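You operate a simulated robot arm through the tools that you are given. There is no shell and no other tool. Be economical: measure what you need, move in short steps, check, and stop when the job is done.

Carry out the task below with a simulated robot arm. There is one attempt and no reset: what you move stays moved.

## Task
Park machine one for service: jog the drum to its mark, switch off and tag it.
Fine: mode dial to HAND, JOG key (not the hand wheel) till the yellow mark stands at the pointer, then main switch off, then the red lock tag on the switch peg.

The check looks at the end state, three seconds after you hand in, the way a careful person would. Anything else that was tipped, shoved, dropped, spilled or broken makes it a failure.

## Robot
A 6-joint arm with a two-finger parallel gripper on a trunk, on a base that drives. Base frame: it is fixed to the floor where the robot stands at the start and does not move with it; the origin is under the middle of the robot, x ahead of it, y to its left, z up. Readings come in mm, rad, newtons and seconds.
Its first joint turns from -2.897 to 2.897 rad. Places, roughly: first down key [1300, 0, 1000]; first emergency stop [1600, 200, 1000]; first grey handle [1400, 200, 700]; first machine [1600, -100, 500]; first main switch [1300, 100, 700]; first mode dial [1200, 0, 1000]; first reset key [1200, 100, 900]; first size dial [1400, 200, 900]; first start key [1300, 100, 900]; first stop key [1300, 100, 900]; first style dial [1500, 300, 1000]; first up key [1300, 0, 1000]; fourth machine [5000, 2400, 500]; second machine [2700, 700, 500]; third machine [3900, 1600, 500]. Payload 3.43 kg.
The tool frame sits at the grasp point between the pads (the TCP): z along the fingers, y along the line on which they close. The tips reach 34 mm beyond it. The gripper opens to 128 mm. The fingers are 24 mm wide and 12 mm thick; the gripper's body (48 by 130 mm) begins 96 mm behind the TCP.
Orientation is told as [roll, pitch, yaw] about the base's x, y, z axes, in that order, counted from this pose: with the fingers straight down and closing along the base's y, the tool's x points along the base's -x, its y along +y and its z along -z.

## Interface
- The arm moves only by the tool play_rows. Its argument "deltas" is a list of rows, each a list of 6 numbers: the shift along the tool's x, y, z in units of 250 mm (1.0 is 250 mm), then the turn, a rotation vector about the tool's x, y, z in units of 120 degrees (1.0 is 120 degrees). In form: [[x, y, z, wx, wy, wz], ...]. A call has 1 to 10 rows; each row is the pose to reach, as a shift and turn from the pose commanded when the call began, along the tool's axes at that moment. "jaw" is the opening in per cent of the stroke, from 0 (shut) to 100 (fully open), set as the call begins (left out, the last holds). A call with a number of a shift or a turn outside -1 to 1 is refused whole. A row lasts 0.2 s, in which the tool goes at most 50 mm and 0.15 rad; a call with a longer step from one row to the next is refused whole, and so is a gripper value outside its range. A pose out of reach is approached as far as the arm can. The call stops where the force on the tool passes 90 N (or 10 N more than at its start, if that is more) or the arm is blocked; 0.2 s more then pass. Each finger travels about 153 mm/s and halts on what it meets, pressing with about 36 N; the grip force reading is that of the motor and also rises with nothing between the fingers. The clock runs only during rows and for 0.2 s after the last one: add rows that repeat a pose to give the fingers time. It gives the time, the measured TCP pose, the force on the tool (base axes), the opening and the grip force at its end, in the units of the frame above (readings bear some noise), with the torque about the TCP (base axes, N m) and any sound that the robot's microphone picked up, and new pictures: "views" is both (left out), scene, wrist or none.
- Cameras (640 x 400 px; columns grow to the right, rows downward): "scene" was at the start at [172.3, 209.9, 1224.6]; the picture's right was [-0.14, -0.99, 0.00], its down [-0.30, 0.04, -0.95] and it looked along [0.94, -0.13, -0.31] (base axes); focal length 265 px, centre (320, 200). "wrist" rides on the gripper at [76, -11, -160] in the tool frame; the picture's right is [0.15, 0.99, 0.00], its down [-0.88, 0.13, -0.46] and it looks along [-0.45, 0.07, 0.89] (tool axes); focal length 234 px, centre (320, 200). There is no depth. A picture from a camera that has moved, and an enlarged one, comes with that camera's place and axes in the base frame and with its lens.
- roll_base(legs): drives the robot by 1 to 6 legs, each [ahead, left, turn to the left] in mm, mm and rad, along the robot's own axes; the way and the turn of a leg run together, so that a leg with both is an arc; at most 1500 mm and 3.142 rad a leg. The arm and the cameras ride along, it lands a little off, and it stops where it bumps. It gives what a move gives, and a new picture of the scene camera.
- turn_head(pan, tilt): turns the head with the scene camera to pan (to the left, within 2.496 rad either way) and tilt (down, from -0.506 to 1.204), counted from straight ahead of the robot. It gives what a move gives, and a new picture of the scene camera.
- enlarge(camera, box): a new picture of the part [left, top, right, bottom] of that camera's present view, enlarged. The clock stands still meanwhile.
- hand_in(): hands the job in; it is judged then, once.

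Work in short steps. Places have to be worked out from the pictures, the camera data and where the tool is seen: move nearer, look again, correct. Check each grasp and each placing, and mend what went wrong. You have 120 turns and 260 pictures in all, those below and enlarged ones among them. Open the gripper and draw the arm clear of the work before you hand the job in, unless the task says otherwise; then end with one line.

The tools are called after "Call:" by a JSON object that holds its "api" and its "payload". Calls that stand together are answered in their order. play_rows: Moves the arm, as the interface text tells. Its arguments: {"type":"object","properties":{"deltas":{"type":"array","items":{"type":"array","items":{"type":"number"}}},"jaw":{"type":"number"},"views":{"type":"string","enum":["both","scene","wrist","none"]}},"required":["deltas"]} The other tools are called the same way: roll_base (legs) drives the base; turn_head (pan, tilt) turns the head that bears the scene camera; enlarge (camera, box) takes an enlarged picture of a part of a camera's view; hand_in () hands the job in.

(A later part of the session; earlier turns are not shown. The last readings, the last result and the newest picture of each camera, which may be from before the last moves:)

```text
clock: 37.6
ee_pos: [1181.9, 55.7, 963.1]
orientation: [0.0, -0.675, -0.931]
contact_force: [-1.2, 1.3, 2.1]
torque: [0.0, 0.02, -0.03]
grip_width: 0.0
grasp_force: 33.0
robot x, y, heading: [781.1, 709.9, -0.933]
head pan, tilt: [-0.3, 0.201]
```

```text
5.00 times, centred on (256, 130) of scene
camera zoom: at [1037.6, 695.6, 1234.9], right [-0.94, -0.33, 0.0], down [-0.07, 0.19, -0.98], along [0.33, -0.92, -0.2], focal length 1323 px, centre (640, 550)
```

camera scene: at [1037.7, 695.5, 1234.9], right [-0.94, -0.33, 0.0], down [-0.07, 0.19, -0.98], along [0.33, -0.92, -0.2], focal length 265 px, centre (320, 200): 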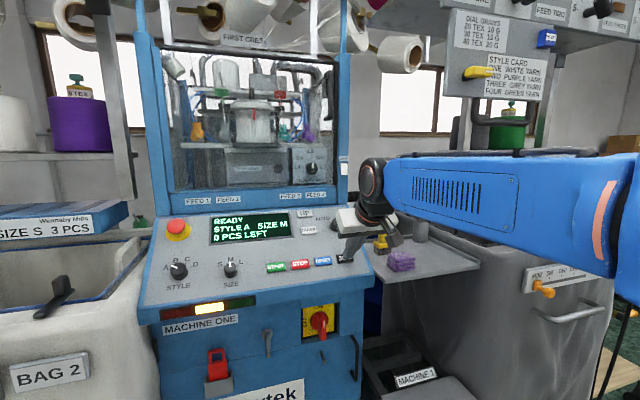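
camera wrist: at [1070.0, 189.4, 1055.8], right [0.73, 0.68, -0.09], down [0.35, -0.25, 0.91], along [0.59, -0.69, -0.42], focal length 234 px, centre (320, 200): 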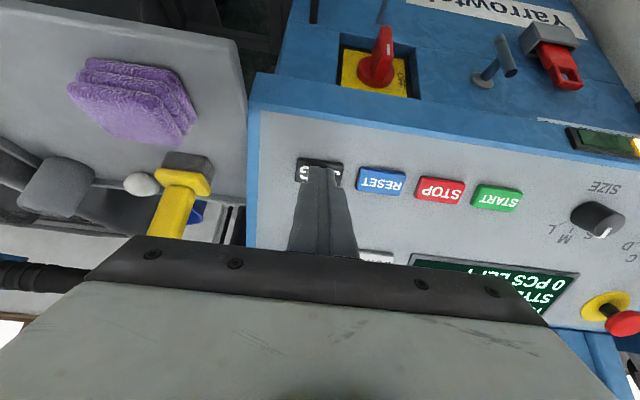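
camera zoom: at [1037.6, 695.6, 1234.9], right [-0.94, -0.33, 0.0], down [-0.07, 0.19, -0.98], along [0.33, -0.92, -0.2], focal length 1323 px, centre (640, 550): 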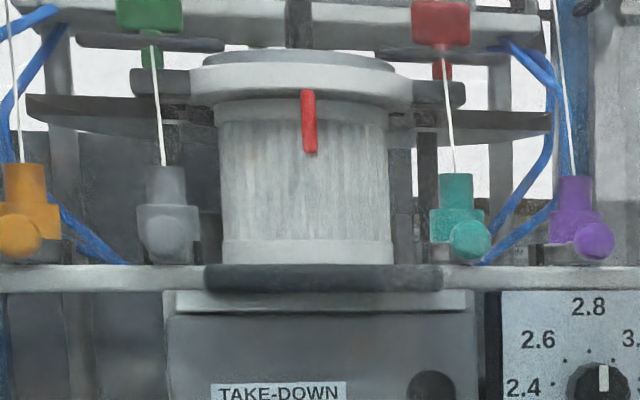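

Display reads "JOG 0 SEC". I hold for one more second.

Call:
{"api": "play_rows", "payload": {"deltas": [[0, 0, 0, 0, 0, 0], [0, 0, 0, 0, 0, 0], [0, 0, 0, 0, 0, 0], [0, 0, 0, 0, 0, 0]], "views": "scene"}}

Call:
{"api": "enlarge", "payload": {"camera": "scene", "box": [192, 90, 352, 190]}}

Call:
{"api": "enlarge", "payload": {"camera": "scene", "box": [200, 200, 296, 260]}}

```text
clock: 38.6
ee_pos: [1183.4, 55.5, 962.5]
orientation: [0.001, -0.675, -0.932]
contact_force: [-0.7, 0.4, 2.3]
torque: [0.03, 0.0, -0.02]
grip_width: 0.0
grasp_force: 34.0
robot x, y, heading: [784.9, 716.3, -0.934]
head pan, tilt: [-0.3, 0.201]
camera scene: at [1037.6, 695.6, 1234.9], right [-0.94, -0.33, 0.0], down [-0.07, 0.19, -0.98], along [0.33, -0.92, -0.2], focal length 265 px, centre (320, 200)
```

scene: 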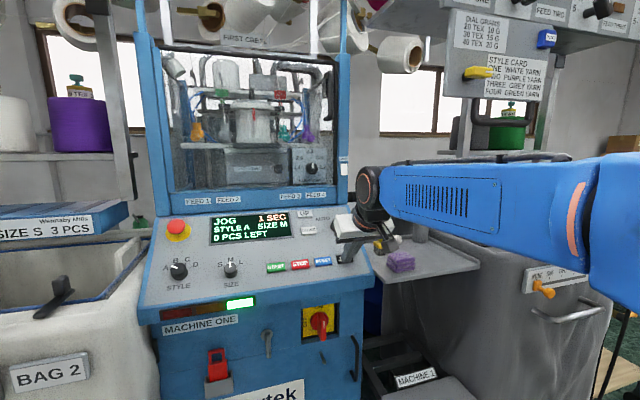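

```text
4.00 times, centred on (272, 140) of scene
camera zoom: at [1037.6, 695.6, 1234.9], right [-0.94, -0.33, 0.0], down [-0.07, 0.19, -0.98], along [0.33, -0.92, -0.2], focal length 1058 px, centre (512, 440)
```

zoom: 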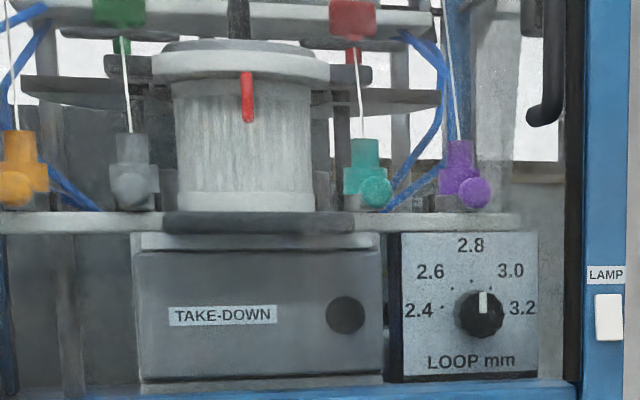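

```text
6.67 times, centred on (248, 230) of scene
camera zoom: at [1037.6, 695.6, 1234.9], right [-0.94, -0.33, 0.0], down [-0.07, 0.19, -0.98], along [0.33, -0.92, -0.2], focal length 1764 px, centre (800, 0)
```

zoom: 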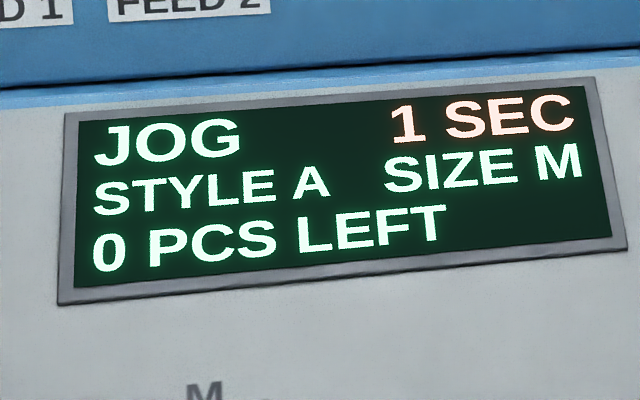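

The green lamp is on and the timer is counting. I hold on in short slices, watching for the yellow mark.

Call:
{"api": "play_rows", "payload": {"deltas": [[0, 0, 0, 0, 0, 0], [0, 0, 0, 0, 0, 0], [0, 0, 0, 0, 0, 0], [0, 0, 0, 0, 0, 0]], "views": "none"}}

Call:
{"api": "enlarge", "payload": {"camera": "scene", "box": [192, 80, 320, 160]}}

Call:
{"api": "play_rows", "payload": {"deltas": [[0, 0, 0, 0, 0, 0], [0, 0, 0, 0, 0, 0]], "views": "none"}}

Call:
{"api": "enlarge", "payload": {"camera": "scene", "box": [192, 80, 320, 160]}}

```text
clock: 39.6
ee_pos: [1184.2, 56.9, 963.3]
orientation: [-0.001, -0.675, -0.932]
contact_force: [-1.0, 0.5, 2.2]
torque: [0.01, 0.0, 0.0]
grip_width: 0.0
grasp_force: 32.6
robot x, y, heading: [783.9, 718.2, -0.931]
head pan, tilt: [-0.3, 0.201]
```

```text
5.00 times, centred on (256, 120) of scene
camera zoom: at [1037.6, 695.6, 1234.9], right [-0.94, -0.33, 0.0], down [-0.07, 0.19, -0.98], along [0.33, -0.92, -0.2], focal length 1323 px, centre (640, 600)
```

zoom: 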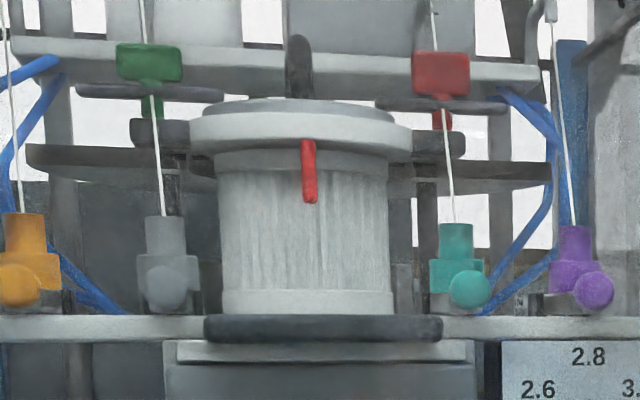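

```text
clock: 40.2
ee_pos: [1183.1, 56.6, 962.0]
orientation: [0.001, -0.674, -0.93]
contact_force: [-0.5, 1.0, 2.7]
torque: [0.01, 0.02, -0.01]
grip_width: 0.1
grasp_force: 33.1
robot x, y, heading: [784.2, 715.2, -0.933]
head pan, tilt: [-0.3, 0.201]
```

```text
5.00 times, centred on (256, 120) of scene
camera zoom: at [1037.6, 695.6, 1234.9], right [-0.94, -0.33, 0.0], down [-0.07, 0.19, -0.98], along [0.33, -0.92, -0.2], focal length 1323 px, centre (640, 600)
```

zoom: 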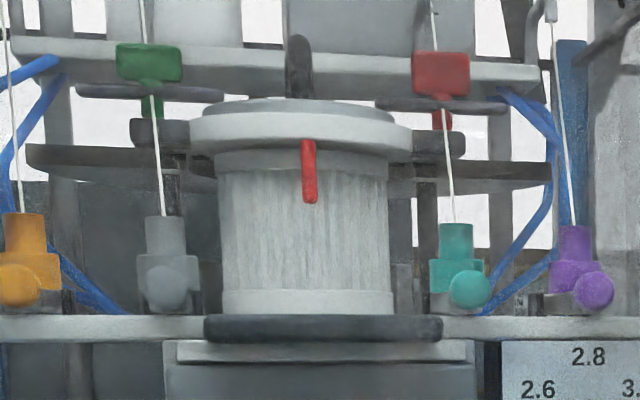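

The drum's striations shift, so it is turning. I continue in short slices.

Call:
{"api": "play_rows", "payload": {"deltas": [[0, 0, 0, 0, 0, 0], [0, 0, 0, 0, 0, 0]], "views": "none"}}

Call:
{"api": "enlarge", "payload": {"camera": "scene", "box": [224, 80, 288, 160]}}

Call:
{"api": "play_rows", "payload": {"deltas": [[0, 0, 0, 0, 0, 0], [0, 0, 0, 0, 0, 0]], "views": "none"}}

Call:
{"api": "enlarge", "payload": {"camera": "scene", "box": [224, 80, 288, 160]}}

```text
clock: 40.8
ee_pos: [1183.8, 55.2, 962.6]
orientation: [-0.001, -0.674, -0.932]
contact_force: [-1.0, 2.0, 1.9]
torque: [0.0, 0.0, -0.01]
grip_width: 0.0
grasp_force: 33.3
robot x, y, heading: [782.5, 713.2, -0.93]
head pan, tilt: [-0.3, 0.201]
```

```text
5.00 times, centred on (256, 120) of scene
camera zoom: at [1037.6, 695.6, 1234.9], right [-0.94, -0.33, 0.0], down [-0.07, 0.19, -0.98], along [0.33, -0.92, -0.2], focal length 1323 px, centre (640, 600)
```

zoom: 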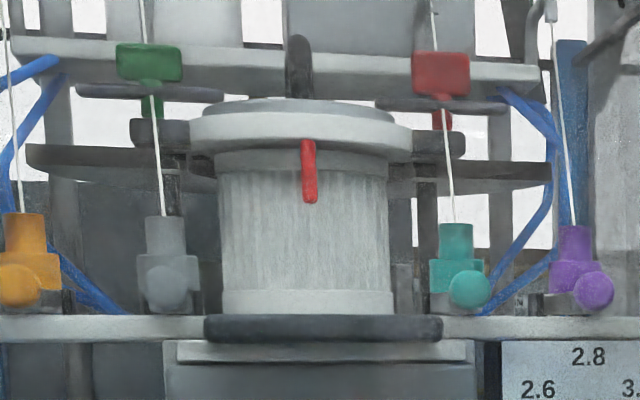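

```text
clock: 41.4
ee_pos: [1183.7, 56.2, 963.6]
orientation: [0.0, -0.672, -0.933]
contact_force: [-1.4, 2.1, 2.5]
torque: [0.01, -0.01, -0.02]
grip_width: 0.0
grasp_force: 32.9
robot x, y, heading: [783.5, 710.9, -0.931]
head pan, tilt: [-0.3, 0.201]
```

```text
5.00 times, centred on (256, 120) of scene
camera zoom: at [1037.6, 695.6, 1234.9], right [-0.94, -0.33, 0.0], down [-0.07, 0.19, -0.98], along [0.33, -0.92, -0.2], focal length 1323 px, centre (640, 600)
```

zoom: 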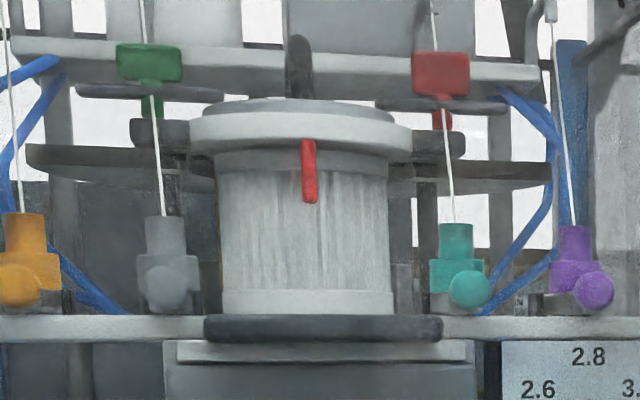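

A yellowish edge seems to appear at the drum's left side. Now smaller slices.

Call:
{"api": "play_rows", "payload": {"deltas": [[0, 0, 0, 0, 0, 0]], "views": "none"}}

Call:
{"api": "enlarge", "payload": {"camera": "scene", "box": [224, 95, 288, 135]}}

Call:
{"api": "play_rows", "payload": {"deltas": [[0, 0, 0, 0, 0, 0]], "views": "none"}}

Call:
{"api": "enlarge", "payload": {"camera": "scene", "box": [224, 95, 288, 135]}}

```text
clock: 41.8
ee_pos: [1183.1, 56.3, 962.6]
orientation: [-0.001, -0.673, -0.932]
contact_force: [-1.2, 1.6, 1.5]
torque: [0.03, 0.0, 0.0]
grip_width: 0.0
grasp_force: 33.0
robot x, y, heading: [784.0, 717.6, -0.93]
head pan, tilt: [-0.3, 0.201]
```

```text
10.00 times, centred on (256, 115) of scene
camera zoom: at [1037.6, 695.6, 1234.9], right [-0.94, -0.33, 0.0], down [-0.07, 0.19, -0.98], along [0.33, -0.92, -0.2], focal length 2646 px, centre (960, 1050)
```

zoom: 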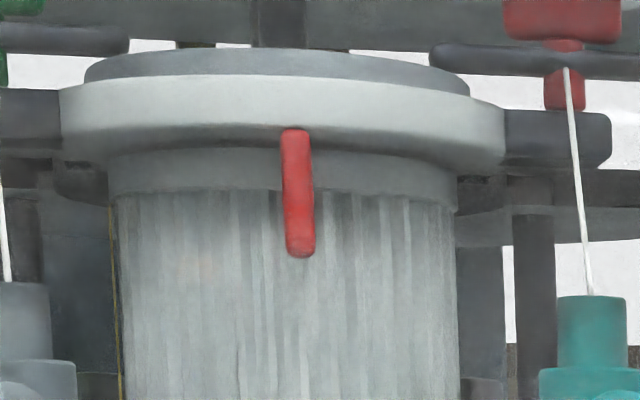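

```text
clock: 42.2
ee_pos: [1181.9, 55.4, 962.0]
orientation: [0.0, -0.673, -0.933]
contact_force: [-1.1, 2.2, 1.9]
torque: [0.04, 0.03, 0.01]
grip_width: 0.1
grasp_force: 33.0
robot x, y, heading: [785.0, 715.7, -0.933]
head pan, tilt: [-0.3, 0.201]
```

```text
10.00 times, centred on (256, 115) of scene
camera zoom: at [1037.6, 695.6, 1234.9], right [-0.94, -0.33, 0.0], down [-0.07, 0.19, -0.98], along [0.33, -0.92, -0.2], focal length 2646 px, centre (960, 1050)
```

zoom: 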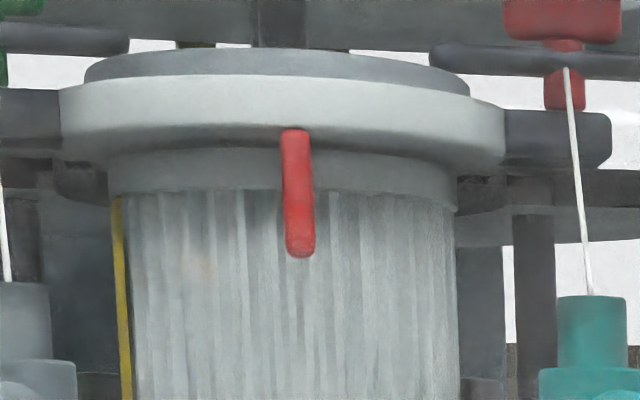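

The yellow mark has come into view at the left and moves right. Continue slice by slice to get the rate.

Call:
{"api": "play_rows", "payload": {"deltas": [[0, 0, 0, 0, 0, 0]], "views": "none"}}

Call:
{"api": "enlarge", "payload": {"camera": "scene", "box": [224, 95, 288, 135]}}

Call:
{"api": "play_rows", "payload": {"deltas": [[0, 0, 0, 0, 0, 0]], "views": "none"}}

Call:
{"api": "enlarge", "payload": {"camera": "scene", "box": [224, 95, 288, 135]}}

```text
clock: 42.6
ee_pos: [1183.1, 56.7, 962.3]
orientation: [0.0, -0.674, -0.932]
contact_force: [0.3, 1.1, 2.0]
torque: [0.0, 0.0, 0.02]
grip_width: 0.2
grasp_force: 32.9
robot x, y, heading: [788.6, 714.5, -0.935]
head pan, tilt: [-0.3, 0.201]
```

```text
10.00 times, centred on (256, 115) of scene
camera zoom: at [1037.6, 695.6, 1234.9], right [-0.94, -0.33, 0.0], down [-0.07, 0.19, -0.98], along [0.33, -0.92, -0.2], focal length 2646 px, centre (960, 1050)
```

zoom: 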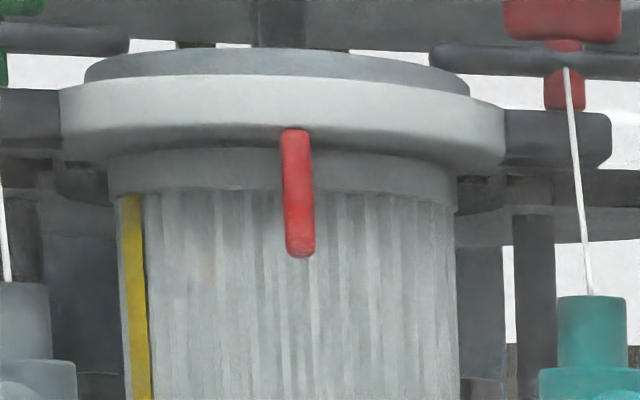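

```text
clock: 43.0
ee_pos: [1183.3, 56.0, 962.5]
orientation: [0.0, -0.673, -0.931]
contact_force: [-1.0, 2.0, 2.7]
torque: [0.02, -0.04, 0.01]
grip_width: 0.3
grasp_force: 33.2
robot x, y, heading: [781.7, 711.8, -0.928]
head pan, tilt: [-0.3, 0.201]
```

```text
10.00 times, centred on (256, 115) of scene
camera zoom: at [1037.6, 695.6, 1234.9], right [-0.94, -0.33, 0.0], down [-0.07, 0.19, -0.98], along [0.33, -0.92, -0.2], focal length 2646 px, centre (960, 1050)
```

zoom: 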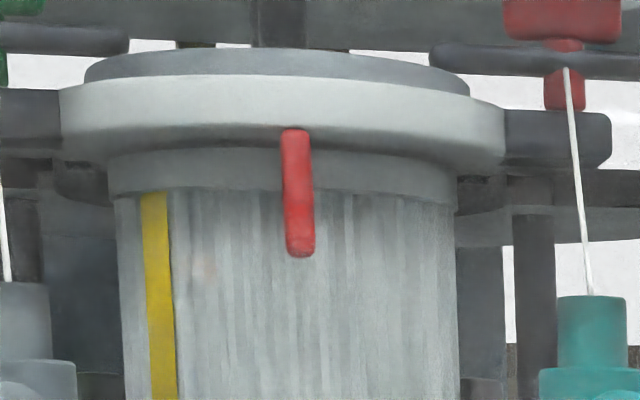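

Mark at about −49° from the view centre, moving about 39°/s, with the target at about +3°. I hold 1.2 s more, then release quickly in the same call.

Call:
{"api": "play_rows", "payload": {"deltas": [[0, 0, 0, 0, 0, 0], [0, 0, 0, 0, 0, 0], [0, 0, 0, 0, 0, 0], [0, 0, 0, 0, 0, 0], [0, 0, 0, 0, 0, 0], [0, 0, 0, 0, 0, 0], [0, 0, -0.18, 0, 0, 0], [0, 0, -0.18, 0, 0, 0]], "views": "none"}}

Call:
{"api": "enlarge", "payload": {"camera": "scene", "box": [224, 95, 288, 135]}}

Call:
{"api": "enlarge", "payload": {"camera": "scene", "box": [150, 190, 310, 290]}}

```text
clock: 44.8
ee_pos: [1167.1, 79.1, 998.2]
orientation: [0.0, -0.674, -0.932]
contact_force: [-0.3, 0.2, 0.5]
torque: [-0.01, 0.01, 0.0]
grip_width: 0.0
grasp_force: 33.3
robot x, y, heading: [785.6, 708.3, -0.935]
head pan, tilt: [-0.3, 0.201]
```

```text
10.00 times, centred on (256, 115) of scene
camera zoom: at [1037.7, 695.5, 1234.9], right [-0.94, -0.33, 0.0], down [-0.07, 0.19, -0.98], along [0.33, -0.92, -0.2], focal length 2646 px, centre (960, 1050)
```

zoom: 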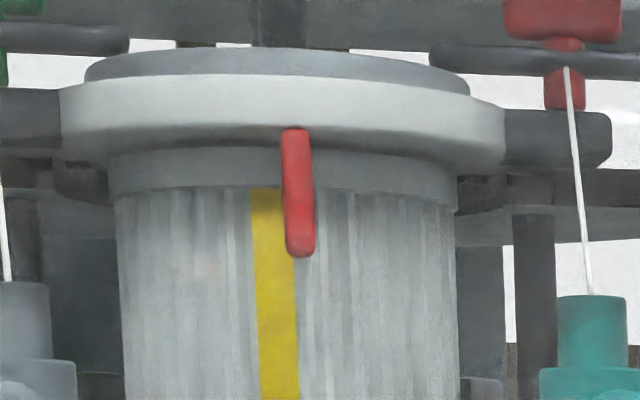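

```text
4.00 times, centred on (230, 240) of scene
camera zoom: at [1037.7, 695.5, 1234.9], right [-0.94, -0.33, 0.0], down [-0.07, 0.19, -0.98], along [0.33, -0.92, -0.2], focal length 1058 px, centre (680, 40)
```

zoom: 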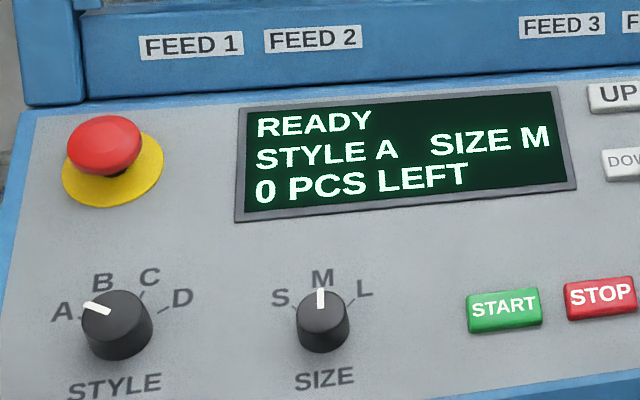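

The drum stopped without coasting, with the mark about 7° short of the pointer. There's a start delay on each press, so I try a short re-press with about 0.9 s hold.

Call:
{"api": "play_rows", "payload": {"deltas": [[0, 0, 0.14, 0, 0, 0], [0, 0, 0.18, 0, 0, 0], [0, 0, 0.18, 0, 0, 0], [0, 0, 0.18, 0, 0, 0], [0, 0, 0.18, 0, 0, 0], [0, 0, 0.18, 0, 0, 0], [0, 0, 0.04, 0, 0, 0], [0, 0, 0.0, 0, 0, 0]], "views": "none"}}

Call:
{"api": "enlarge", "payload": {"camera": "scene", "box": [224, 95, 288, 135]}}

```text
clock: 46.6
ee_pos: [1164.8, 78.7, 999.2]
orientation: [-0.001, -0.674, -0.932]
contact_force: [0.2, -0.5, 0.5]
torque: [0.0, 0.0, 0.0]
grip_width: 0.0
grasp_force: 33.2
robot x, y, heading: [785.8, 714.1, -0.933]
head pan, tilt: [-0.3, 0.201]
heard: click
```

```text
10.00 times, centred on (256, 115) of scene
camera zoom: at [1037.7, 695.4, 1234.9], right [-0.94, -0.33, 0.0], down [-0.07, 0.19, -0.98], along [0.33, -0.92, -0.2], focal length 2646 px, centre (960, 1050)
```

zoom: 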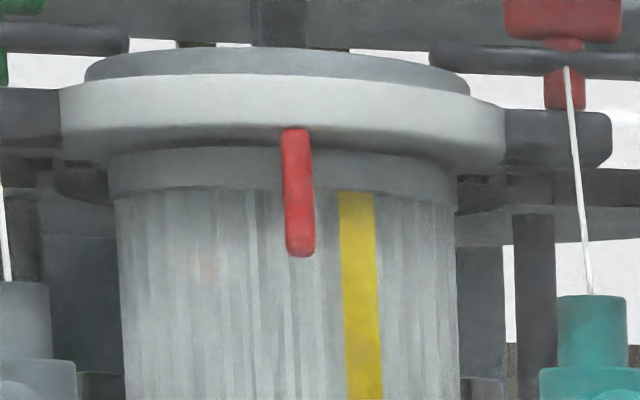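

There's little start delay, and it overshot by about 22°. I go round once more holding JOG, then use the learned timing (1.2 s hold plus release ≈ 45°).

Call:
{"api": "play_rows", "payload": {"deltas": [[0, 0, 0.14, 0, 0, 0], [0, 0, 0.18, 0, 0, 0], [0, 0, 0.18, 0, 0, 0], [0, 0, 0.18, 0, 0, 0], [0, 0, 0.18, 0, 0, 0], [0, 0, 0.18, 0, 0, 0], [0, 0, 0.18, 0, 0, 0], [0, 0, 0.18, 0, 0, 0], [0, 0, 0.18, 0, 0, 0], [0, 0, 0.18, 0, 0, 0]], "views": "none"}}

Call:
{"api": "play_rows", "payload": {"deltas": [[0, 0, 0, 0, 0, 0], [0, 0, 0, 0, 0, 0], [0, 0, 0, 0, 0, 0], [0, 0, 0, 0, 0, 0], [0, 0, 0, 0, 0, 0], [0, 0, 0, 0, 0, 0], [0, 0, 0, 0, 0, 0], [0, 0, 0, 0, 0, 0], [0, 0, 0, 0, 0, 0], [0, 0, 0, 0, 0, 0]], "views": "none"}}

Call:
{"api": "play_rows", "payload": {"deltas": [[0, 0, 0, 0, 0, 0], [0, 0, 0, 0, 0, 0], [0, 0, 0, 0, 0, 0], [0, 0, 0, 0, 0, 0], [0, 0, 0, 0, 0, 0], [0, 0, 0, 0, 0, 0], [0, 0, 0, 0, 0, 0], [0, 0, 0, 0, 0, 0], [0, 0, 0, 0, 0, 0], [0, 0, 0, 0, 0, 0]], "views": "none"}}

Call:
{"api": "play_rows", "payload": {"deltas": [[0, 0, 0, 0, 0, 0], [0, 0, 0, 0, 0, 0], [0, 0, 0, 0, 0, 0], [0, 0, 0, 0, 0, 0]], "views": "none"}}

Call:
{"api": "enlarge", "payload": {"camera": "scene", "box": [224, 95, 288, 135]}}

```text
clock: 48.8
ee_pos: [1182.5, 56.4, 964.8]
orientation: [-0.001, -0.673, -0.933]
contact_force: [-1.5, 0.6, 1.0]
torque: [0.02, 0.01, -0.05]
grip_width: 0.2
grasp_force: 32.9
robot x, y, heading: [784.7, 711.6, -0.938]
head pan, tilt: [-0.3, 0.201]
heard: click
```

```text
clock: 51.0
ee_pos: [1181.8, 54.9, 963.6]
orientation: [-0.001, -0.675, -0.931]
contact_force: [0.0, 0.6, 1.7]
torque: [0.0, 0.01, 0.02]
grip_width: 0.1
grasp_force: 32.9
robot x, y, heading: [781.0, 712.7, -0.932]
head pan, tilt: [-0.3, 0.201]
```

```text
clock: 53.2
ee_pos: [1182.4, 56.3, 964.1]
orientation: [0.0, -0.673, -0.932]
contact_force: [-0.4, 1.0, 1.6]
torque: [0.01, 0.0, -0.01]
grip_width: 0.0
grasp_force: 32.7
robot x, y, heading: [784.4, 710.2, -0.929]
head pan, tilt: [-0.3, 0.201]
```

```text
clock: 54.2
ee_pos: [1182.3, 57.1, 963.6]
orientation: [0.0, -0.673, -0.931]
contact_force: [0.0, 0.7, 0.4]
torque: [0.03, 0.02, -0.03]
grip_width: 0.3
grasp_force: 33.0
robot x, y, heading: [782.2, 713.9, -0.933]
head pan, tilt: [-0.3, 0.201]
```

```text
10.00 times, centred on (256, 115) of scene
camera zoom: at [1037.6, 695.6, 1234.9], right [-0.94, -0.33, 0.0], down [-0.07, 0.19, -0.98], along [0.33, -0.92, -0.2], focal length 2646 px, centre (960, 1050)
```

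zoom: 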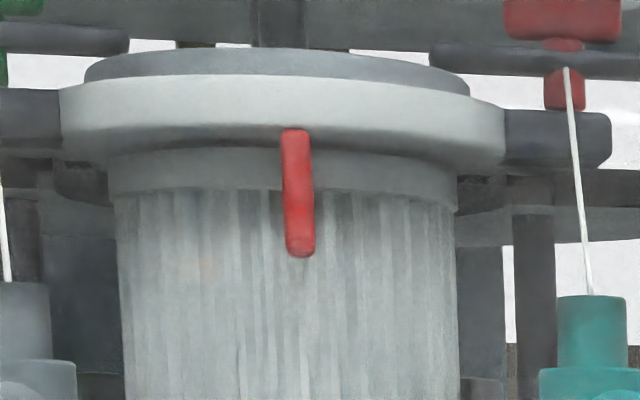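

The mark isn't in view yet. I continue one short slice at a time.

Call:
{"api": "play_rows", "payload": {"deltas": [[0, 0, 0, 0, 0, 0]], "views": "none"}}

Call:
{"api": "enlarge", "payload": {"camera": "scene", "box": [224, 95, 288, 135]}}

Call:
{"api": "play_rows", "payload": {"deltas": [[0, 0, 0, 0, 0, 0]], "views": "none"}}

Call:
{"api": "enlarge", "payload": {"camera": "scene", "box": [224, 95, 288, 135]}}

```text
clock: 54.6
ee_pos: [1182.7, 55.2, 963.9]
orientation: [0.0, -0.674, -0.931]
contact_force: [-0.6, 1.1, 1.7]
torque: [0.0, 0.04, -0.04]
grip_width: 0.0
grasp_force: 33.3
robot x, y, heading: [780.3, 712.7, -0.933]
head pan, tilt: [-0.3, 0.201]
```

```text
10.00 times, centred on (256, 115) of scene
camera zoom: at [1037.6, 695.6, 1234.9], right [-0.94, -0.33, 0.0], down [-0.07, 0.19, -0.98], along [0.33, -0.92, -0.2], focal length 2646 px, centre (960, 1050)
```

zoom: 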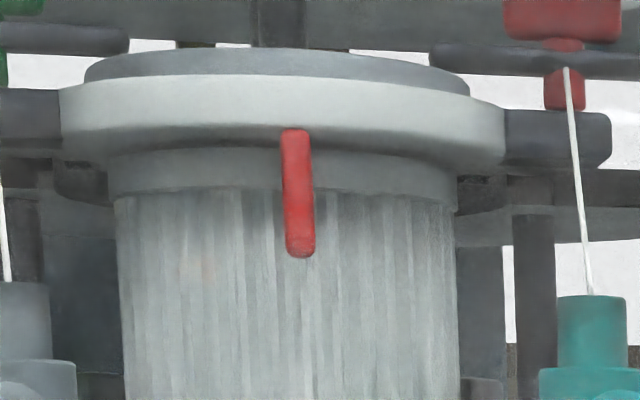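

```text
clock: 55.0
ee_pos: [1182.0, 56.6, 964.2]
orientation: [0.001, -0.673, -0.932]
contact_force: [-1.1, 0.0, 1.3]
torque: [0.03, 0.02, -0.01]
grip_width: 0.0
grasp_force: 32.9
robot x, y, heading: [786.1, 712.2, -0.939]
head pan, tilt: [-0.3, 0.201]
```

```text
10.00 times, centred on (256, 115) of scene
camera zoom: at [1037.6, 695.6, 1234.9], right [-0.94, -0.33, 0.0], down [-0.07, 0.19, -0.98], along [0.33, -0.92, -0.2], focal length 2646 px, centre (960, 1050)
```

zoom: 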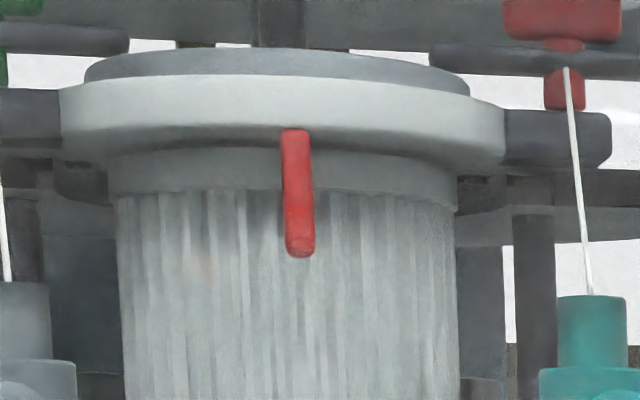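

Call:
{"api": "play_rows", "payload": {"deltas": [[0, 0, 0, 0, 0, 0], [0, 0, 0, 0, 0, 0]], "views": "none"}}

Call:
{"api": "enlarge", "payload": {"camera": "scene", "box": [224, 95, 288, 135]}}

Call:
{"api": "enlarge", "payload": {"camera": "scene", "box": [200, 200, 296, 260]}}

```text
clock: 55.6
ee_pos: [1182.7, 55.9, 963.7]
orientation: [0.001, -0.673, -0.932]
contact_force: [-0.3, 0.9, 1.0]
torque: [-0.03, -0.01, 0.01]
grip_width: 0.0
grasp_force: 33.0
robot x, y, heading: [784.5, 713.4, -0.935]
head pan, tilt: [-0.3, 0.201]
```

```text
10.00 times, centred on (256, 115) of scene
camera zoom: at [1037.6, 695.6, 1234.9], right [-0.94, -0.33, 0.0], down [-0.07, 0.19, -0.98], along [0.33, -0.92, -0.2], focal length 2646 px, centre (960, 1050)
```

zoom: 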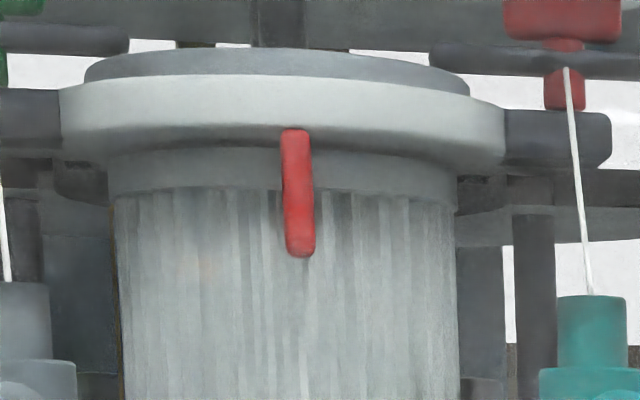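

```text
6.67 times, centred on (248, 230) of scene
camera zoom: at [1037.6, 695.6, 1234.9], right [-0.94, -0.33, 0.0], down [-0.07, 0.19, -0.98], along [0.33, -0.92, -0.2], focal length 1764 px, centre (800, 0)
```

zoom: 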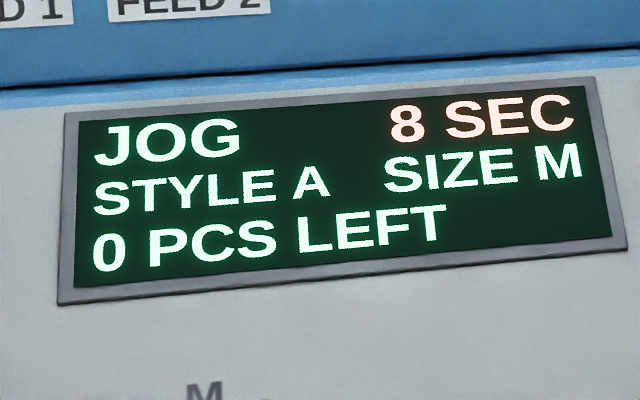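

The yellow sliver just appears at the left edge. I keep going in slices with pictures.

Call:
{"api": "play_rows", "payload": {"deltas": [[0, 0, 0, 0, 0, 0], [0, 0, 0, 0, 0, 0], [0, 0, 0, 0, 0, 0], [0, 0, 0, 0, 0, 0]], "views": "none"}}

Call:
{"api": "enlarge", "payload": {"camera": "scene", "box": [224, 95, 288, 135]}}

Call:
{"api": "play_rows", "payload": {"deltas": [[0, 0, 0, 0, 0, 0]], "views": "none"}}

Call:
{"api": "enlarge", "payload": {"camera": "scene", "box": [224, 95, 288, 135]}}

```text
clock: 56.6
ee_pos: [1181.1, 55.7, 964.1]
orientation: [0.002, -0.673, -0.932]
contact_force: [-0.7, 0.6, 1.1]
torque: [0.01, 0.02, 0.01]
grip_width: 0.3
grasp_force: 32.9
robot x, y, heading: [782.0, 713.1, -0.933]
head pan, tilt: [-0.3, 0.201]
```

```text
10.00 times, centred on (256, 115) of scene
camera zoom: at [1037.6, 695.6, 1234.9], right [-0.94, -0.33, 0.0], down [-0.07, 0.19, -0.98], along [0.33, -0.92, -0.2], focal length 2646 px, centre (960, 1050)
```

zoom: 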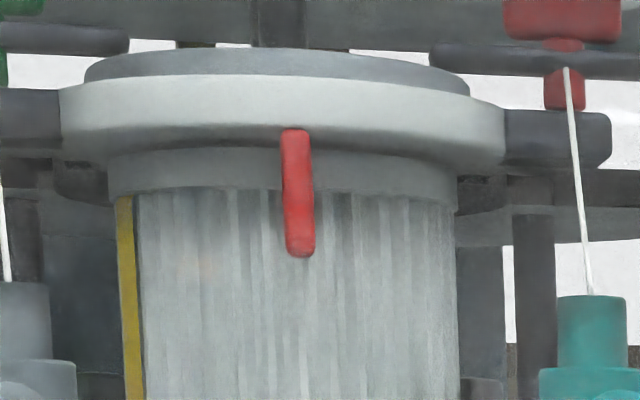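

```text
clock: 57.0
ee_pos: [1183.1, 56.4, 963.7]
orientation: [-0.001, -0.674, -0.932]
contact_force: [-0.5, 1.3, 1.5]
torque: [0.01, 0.02, -0.02]
grip_width: 0.0
grasp_force: 33.1
robot x, y, heading: [784.1, 713.3, -0.929]
head pan, tilt: [-0.3, 0.201]
```

```text
10.00 times, centred on (256, 115) of scene
camera zoom: at [1037.6, 695.6, 1234.9], right [-0.94, -0.33, 0.0], down [-0.07, 0.19, -0.98], along [0.33, -0.92, -0.2], focal length 2646 px, centre (960, 1050)
```

zoom: 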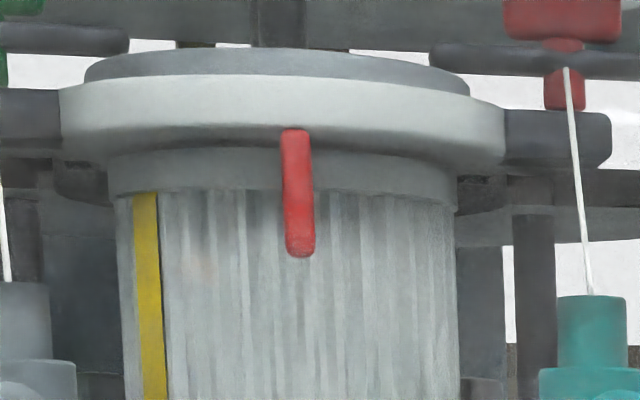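

Mark at −54°, moving about 35°/s. I hold 7 rows, then release with one slower row, aiming at about +2.5°.

Call:
{"api": "play_rows", "payload": {"deltas": [[0, 0, 0, 0, 0, 0], [0, 0, 0, 0, 0, 0], [0, 0, 0, 0, 0, 0], [0, 0, 0, 0, 0, 0], [0, 0, 0, 0, 0, 0], [0, 0, 0, 0, 0, 0], [0, 0, 0, 0, 0, 0], [0, 0, -0.02, 0, 0, 0], [0, 0, -0.18, 0, 0, 0]], "views": "none"}}

Call:
{"api": "enlarge", "payload": {"camera": "scene", "box": [224, 95, 288, 135]}}

```text
clock: 59.0
ee_pos: [1164.2, 78.9, 1000.6]
orientation: [-0.001, -0.673, -0.931]
contact_force: [-0.3, 0.7, 0.4]
torque: [0.0, -0.01, 0.03]
grip_width: 0.1
grasp_force: 32.8
robot x, y, heading: [784.5, 714.3, -0.931]
head pan, tilt: [-0.3, 0.201]
```

```text
10.00 times, centred on (256, 115) of scene
camera zoom: at [1037.8, 695.4, 1234.9], right [-0.94, -0.33, 0.0], down [-0.07, 0.19, -0.98], along [0.33, -0.92, -0.2], focal length 2646 px, centre (960, 1050)
```

zoom: 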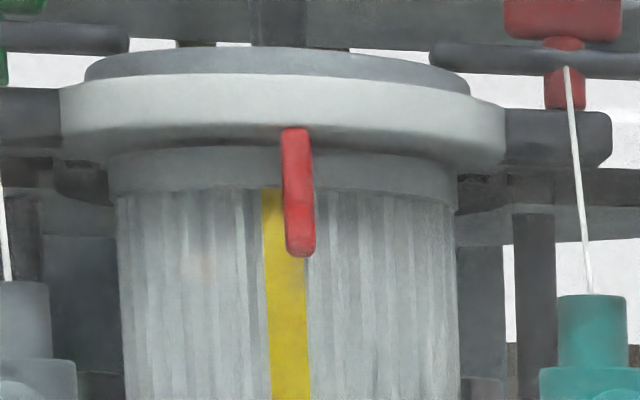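

The mark is now just about 3° short, allowing for parallax. I make one very short tap to nudge it.

Call:
{"api": "play_rows", "payload": {"deltas": [[0, 0, 0.14, 0, 0, 0], [0, 0, 0.18, 0, 0, 0], [0, 0, 0.16, 0, 0, 0], [0, 0, 0.0, 0, 0, 0], [0, 0, 0.0, 0, 0, 0]], "views": "none"}}

Call:
{"api": "enlarge", "payload": {"camera": "scene", "box": [224, 95, 288, 135]}}

```text
clock: 60.2
ee_pos: [1166.3, 79.6, 997.9]
orientation: [0.0, -0.672, -0.932]
contact_force: [0.0, 0.4, -0.2]
torque: [0.04, 0.0, -0.01]
grip_width: 0.0
grasp_force: 33.2
robot x, y, heading: [781.6, 712.5, -0.931]
head pan, tilt: [-0.3, 0.201]
heard: click
```

```text
10.00 times, centred on (256, 115) of scene
camera zoom: at [1037.7, 695.5, 1234.9], right [-0.94, -0.33, 0.0], down [-0.07, 0.19, -0.98], along [0.33, -0.92, -0.2], focal length 2646 px, centre (960, 1050)
```

zoom: 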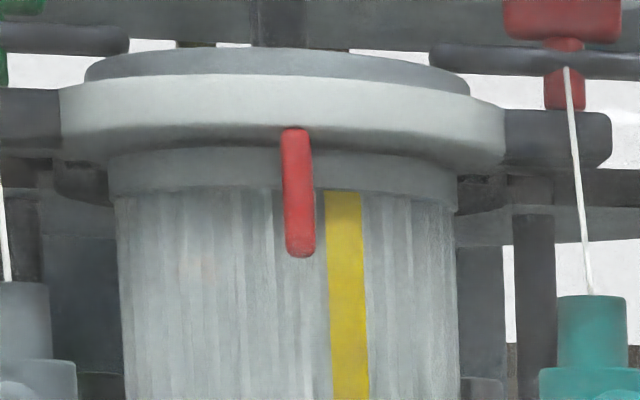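

The tap moved it about 20°, more than expected. Perhaps the drum coasts after release, so I wait a second without pressing and look again.

Call:
{"api": "play_rows", "payload": {"deltas": [[0, 0, 0, 0, 0, 0], [0, 0, 0, 0, 0, 0], [0, 0, 0, 0, 0, 0], [0, 0, 0, 0, 0, 0], [0, 0, 0, 0, 0, 0]], "views": "none"}}

Call:
{"api": "enlarge", "payload": {"camera": "scene", "box": [224, 95, 288, 135]}}

```text
clock: 61.4
ee_pos: [1165.5, 78.9, 999.4]
orientation: [0.0, -0.673, -0.932]
contact_force: [0.2, -0.2, -0.4]
torque: [0.0, 0.01, -0.01]
grip_width: 0.0
grasp_force: 33.1
robot x, y, heading: [785.0, 717.0, -0.933]
head pan, tilt: [-0.3, 0.201]
```

```text
10.00 times, centred on (256, 115) of scene
camera zoom: at [1037.7, 695.5, 1234.9], right [-0.94, -0.33, 0.0], down [-0.07, 0.19, -0.98], along [0.33, -0.92, -0.2], focal length 2646 px, centre (960, 1050)
```

zoom: 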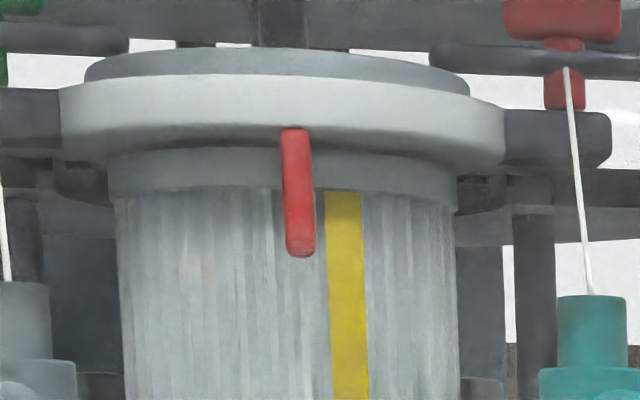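

No coasting. The mark must go round again anyway, so I repeat the identical tap to learn how repeatable its step is.

Call:
{"api": "play_rows", "payload": {"deltas": [[0, 0, 0.14, 0, 0, 0], [0, 0, 0.18, 0, 0, 0], [0, 0, 0.0, 0, 0, 0], [0, 0, 0.0, 0, 0, 0], [0, 0, 0.0, 0, 0, 0], [0, 0, 0.0, 0, 0, 0]], "views": "none"}}

Call:
{"api": "enlarge", "payload": {"camera": "scene", "box": [224, 95, 288, 135]}}

Call:
{"api": "play_rows", "payload": {"deltas": [[0, 0, 0.14, 0, 0, 0], [0, 0, 0.18, 0, 0, 0], [0, 0, 0.18, 0, 0, 0], [0, 0, 0.0, 0, 0, 0], [0, 0, 0.0, 0, 0, 0], [0, 0, 0.0, 0, 0, 0]], "views": "none"}}

Call:
{"api": "enlarge", "payload": {"camera": "scene", "box": [224, 95, 288, 135]}}

```text
clock: 62.8
ee_pos: [1166.9, 80.5, 998.7]
orientation: [0.001, -0.674, -0.932]
contact_force: [-0.6, -0.3, 0.2]
torque: [0.02, 0.01, 0.0]
grip_width: 0.1
grasp_force: 32.9
robot x, y, heading: [782.2, 714.9, -0.935]
head pan, tilt: [-0.3, 0.201]
heard: click
```

```text
10.00 times, centred on (256, 115) of scene
camera zoom: at [1037.7, 695.5, 1234.9], right [-0.94, -0.33, 0.0], down [-0.07, 0.19, -0.98], along [0.33, -0.92, -0.2], focal length 2646 px, centre (960, 1050)
```

zoom: 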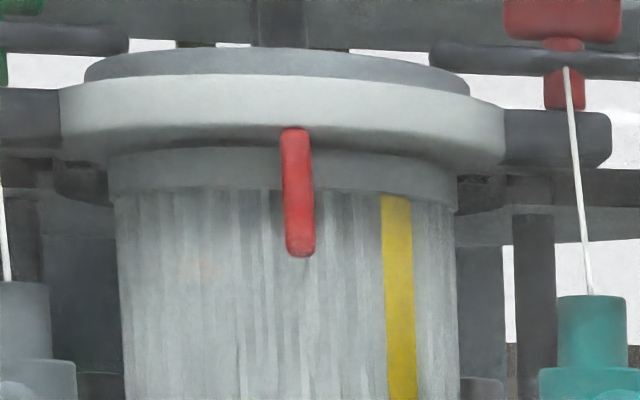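

```text
clock: 64.2
ee_pos: [1165.8, 78.9, 999.8]
orientation: [0.0, -0.673, -0.932]
contact_force: [-0.7, 0.3, 0.3]
torque: [0.03, 0.01, 0.0]
grip_width: 0.0
grasp_force: 32.9
robot x, y, heading: [784.7, 714.4, -0.934]
head pan, tilt: [-0.3, 0.201]
```

```text
10.00 times, centred on (256, 115) of scene
camera zoom: at [1037.7, 695.5, 1234.9], right [-0.94, -0.33, 0.0], down [-0.07, 0.19, -0.98], along [0.33, -0.92, -0.2], focal length 2646 px, centre (960, 1050)
```

zoom: 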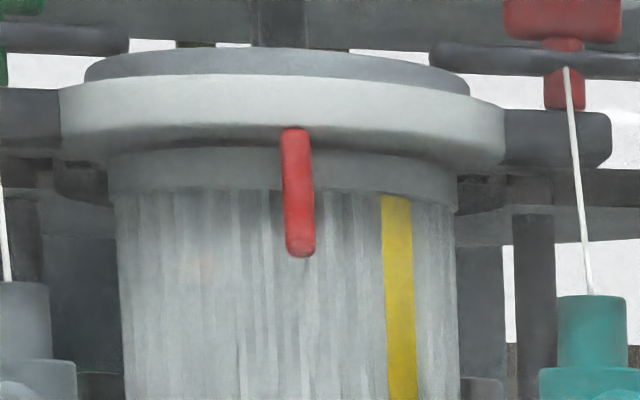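

The last press gave no click and no motion, so my press depth is marginal. I tap again 4 mm deeper.

Call:
{"api": "play_rows", "payload": {"deltas": [[0, 0, 0.14, 0, 0, 0], [0, 0, 0.196, 0, 0, 0], [0, 0, 0.0, 0, 0, 0], [0, 0, 0.0, 0, 0, 0], [0, 0, 0.0, 0, 0, 0]], "views": "none"}}

Call:
{"api": "enlarge", "payload": {"camera": "scene", "box": [224, 95, 288, 135]}}

```text
clock: 65.4
ee_pos: [1166.3, 78.1, 996.0]
orientation: [0.001, -0.674, -0.933]
contact_force: [0.1, 0.9, 0.1]
torque: [0.0, 0.03, 0.02]
grip_width: 0.1
grasp_force: 33.4
robot x, y, heading: [784.1, 715.2, -0.931]
head pan, tilt: [-0.3, 0.201]
heard: click
```

```text
10.00 times, centred on (256, 115) of scene
camera zoom: at [1037.7, 695.5, 1234.9], right [-0.94, -0.33, 0.0], down [-0.07, 0.19, -0.98], along [0.33, -0.92, -0.2], focal length 2646 px, centre (960, 1050)
```

zoom: 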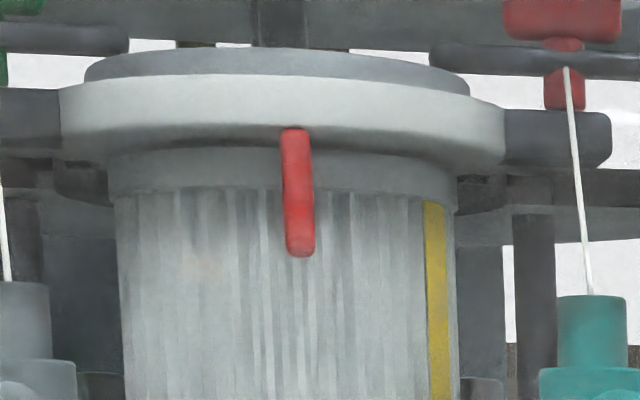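

Taps give fixed steps of about 20°, so fine control needs release from a running hold. I hold (deeper) for most of a turn and then measure.

Call:
{"api": "play_rows", "payload": {"deltas": [[0, 0, 0.14, 0, 0, 0], [0, 0, 0.196, 0, 0, 0], [0, 0, 0.196, 0, 0, 0], [0, 0, 0.196, 0, 0, 0], [0, 0, 0.196, 0, 0, 0], [0, 0, 0.196, 0, 0, 0], [0, 0, 0.196, 0, 0, 0], [0, 0, 0.196, 0, 0, 0], [0, 0, 0.196, 0, 0, 0], [0, 0, 0.196, 0, 0, 0]], "views": "none"}}

Call:
{"api": "play_rows", "payload": {"deltas": [[0, 0, 0, 0, 0, 0], [0, 0, 0, 0, 0, 0], [0, 0, 0, 0, 0, 0], [0, 0, 0, 0, 0, 0], [0, 0, 0, 0, 0, 0], [0, 0, 0, 0, 0, 0], [0, 0, 0, 0, 0, 0], [0, 0, 0, 0, 0, 0], [0, 0, 0, 0, 0, 0], [0, 0, 0, 0, 0, 0]], "views": "none"}}

Call:
{"api": "play_rows", "payload": {"deltas": [[0, 0, 0, 0, 0, 0], [0, 0, 0, 0, 0, 0], [0, 0, 0, 0, 0, 0], [0, 0, 0, 0, 0, 0], [0, 0, 0, 0, 0, 0], [0, 0, 0, 0, 0, 0], [0, 0, 0, 0, 0, 0], [0, 0, 0, 0, 0, 0]], "views": "none"}}

Call:
{"api": "enlarge", "payload": {"camera": "scene", "box": [224, 95, 288, 135]}}

```text
clock: 67.6
ee_pos: [1185.1, 53.7, 959.7]
orientation: [-0.001, -0.672, -0.933]
contact_force: [-5.1, 5.7, 19.6]
torque: [-0.18, -0.13, -0.04]
grip_width: 0.1
grasp_force: 33.0
robot x, y, heading: [783.2, 714.7, -0.934]
head pan, tilt: [-0.3, 0.201]
heard: click
```

```text
clock: 69.8
ee_pos: [1184.6, 53.4, 959.5]
orientation: [0.0, -0.675, -0.933]
contact_force: [-7.2, 10.3, 16.7]
torque: [-0.01, -0.04, 0.01]
grip_width: 0.0
grasp_force: 33.1
robot x, y, heading: [780.2, 713.2, -0.931]
head pan, tilt: [-0.3, 0.201]
```

```text
clock: 71.6
ee_pos: [1184.3, 53.5, 959.4]
orientation: [-0.001, -0.673, -0.931]
contact_force: [-7.8, 12.4, 13.8]
torque: [0.1, 0.08, -0.02]
grip_width: 0.0
grasp_force: 33.2
robot x, y, heading: [784.1, 715.3, -0.932]
head pan, tilt: [-0.3, 0.201]
```

```text
10.00 times, centred on (256, 115) of scene
camera zoom: at [1037.1, 696.3, 1235.1], right [-0.94, -0.33, 0.0], down [-0.07, 0.19, -0.98], along [0.33, -0.92, -0.2], focal length 2646 px, centre (960, 1050)
```

zoom: 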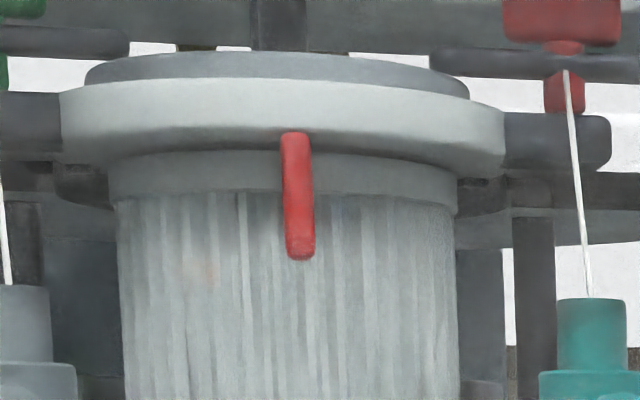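

Call:
{"api": "play_rows", "payload": {"deltas": [[0, 0, 0, 0, 0, 0], [0, 0, 0, 0, 0, 0]], "views": "none"}}

Call:
{"api": "enlarge", "payload": {"camera": "scene", "box": [224, 95, 288, 135]}}

Call:
{"api": "play_rows", "payload": {"deltas": [[0, 0, 0, 0, 0, 0], [0, 0, 0, 0, 0, 0]], "views": "none"}}

Call:
{"api": "enlarge", "payload": {"camera": "scene", "box": [224, 95, 288, 135]}}

```text
clock: 72.2
ee_pos: [1185.4, 53.6, 960.1]
orientation: [-0.001, -0.674, -0.931]
contact_force: [-8.5, 11.8, 14.7]
torque: [0.1, 0.05, -0.04]
grip_width: 0.2
grasp_force: 33.3
robot x, y, heading: [781.5, 708.9, -0.932]
head pan, tilt: [-0.3, 0.201]
```

```text
10.00 times, centred on (256, 115) of scene
camera zoom: at [1037.1, 696.3, 1235.1], right [-0.94, -0.33, 0.0], down [-0.07, 0.19, -0.98], along [0.33, -0.92, -0.2], focal length 2646 px, centre (960, 1050)
```

zoom: 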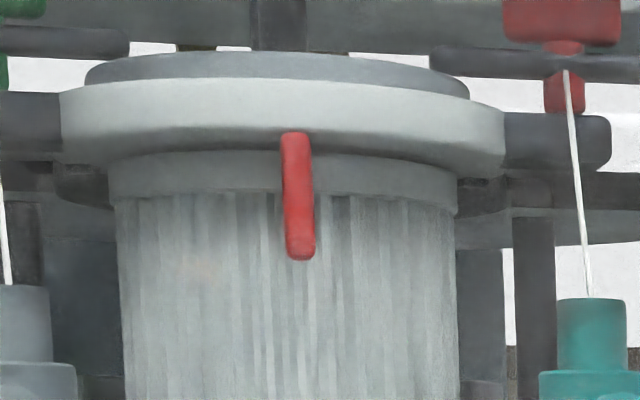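

```text
clock: 72.8
ee_pos: [1184.4, 54.3, 960.3]
orientation: [0.0, -0.674, -0.932]
contact_force: [-8.0, 12.2, 14.3]
torque: [0.11, 0.08, -0.01]
grip_width: 0.0
grasp_force: 33.0
robot x, y, heading: [783.6, 710.2, -0.931]
head pan, tilt: [-0.3, 0.201]
```

```text
10.00 times, centred on (256, 115) of scene
camera zoom: at [1037.1, 696.3, 1235.1], right [-0.94, -0.33, 0.0], down [-0.07, 0.19, -0.98], along [0.33, -0.92, -0.2], focal length 2646 px, centre (960, 1050)
```

zoom: 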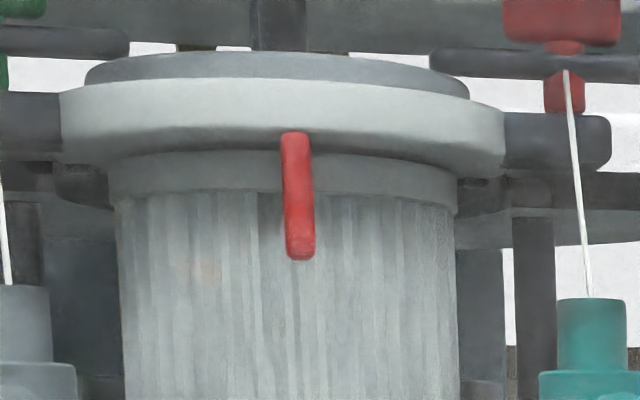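

Call:
{"api": "play_rows", "payload": {"deltas": [[0, 0, 0, 0, 0, 0], [0, 0, 0, 0, 0, 0]], "views": "none"}}

Call:
{"api": "enlarge", "payload": {"camera": "scene", "box": [224, 95, 288, 135]}}

Call:
{"api": "play_rows", "payload": {"deltas": [[0, 0, 0, 0, 0, 0], [0, 0, 0, 0, 0, 0]], "views": "none"}}

Call:
{"api": "enlarge", "payload": {"camera": "scene", "box": [224, 95, 288, 135]}}

```text
clock: 73.4
ee_pos: [1185.2, 54.1, 959.3]
orientation: [-0.001, -0.674, -0.93]
contact_force: [-8.4, 11.7, 15.0]
torque: [0.08, 0.09, -0.01]
grip_width: 0.1
grasp_force: 32.5
robot x, y, heading: [780.4, 716.0, -0.934]
head pan, tilt: [-0.3, 0.201]
```

```text
10.00 times, centred on (256, 115) of scene
camera zoom: at [1037.2, 696.3, 1235.1], right [-0.94, -0.33, 0.0], down [-0.07, 0.19, -0.98], along [0.33, -0.92, -0.2], focal length 2646 px, centre (960, 1050)
```

zoom: 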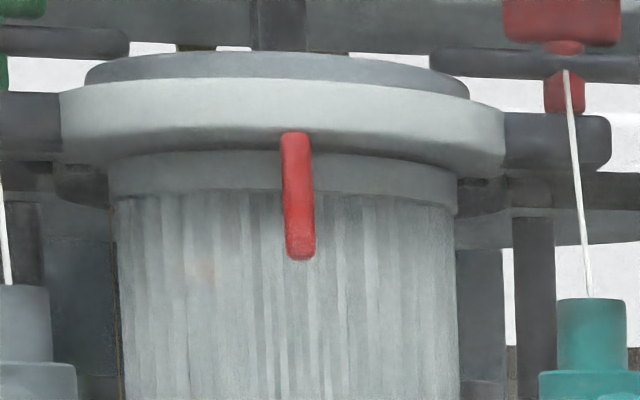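

```text
clock: 74.0
ee_pos: [1185.1, 53.9, 959.2]
orientation: [0.001, -0.674, -0.932]
contact_force: [-7.8, 12.2, 15.5]
torque: [0.09, 0.04, -0.01]
grip_width: 0.0
grasp_force: 33.1
robot x, y, heading: [779.3, 714.5, -0.932]
head pan, tilt: [-0.3, 0.201]
```

```text
10.00 times, centred on (256, 115) of scene
camera zoom: at [1037.1, 696.3, 1235.1], right [-0.94, -0.33, 0.0], down [-0.07, 0.19, -0.98], along [0.33, -0.92, -0.2], focal length 2646 px, centre (960, 1050)
```

zoom: 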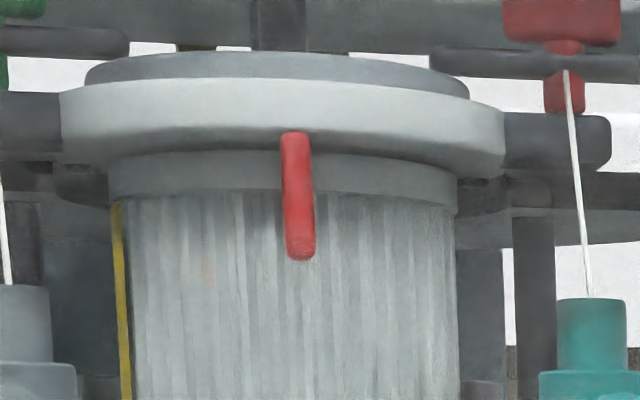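

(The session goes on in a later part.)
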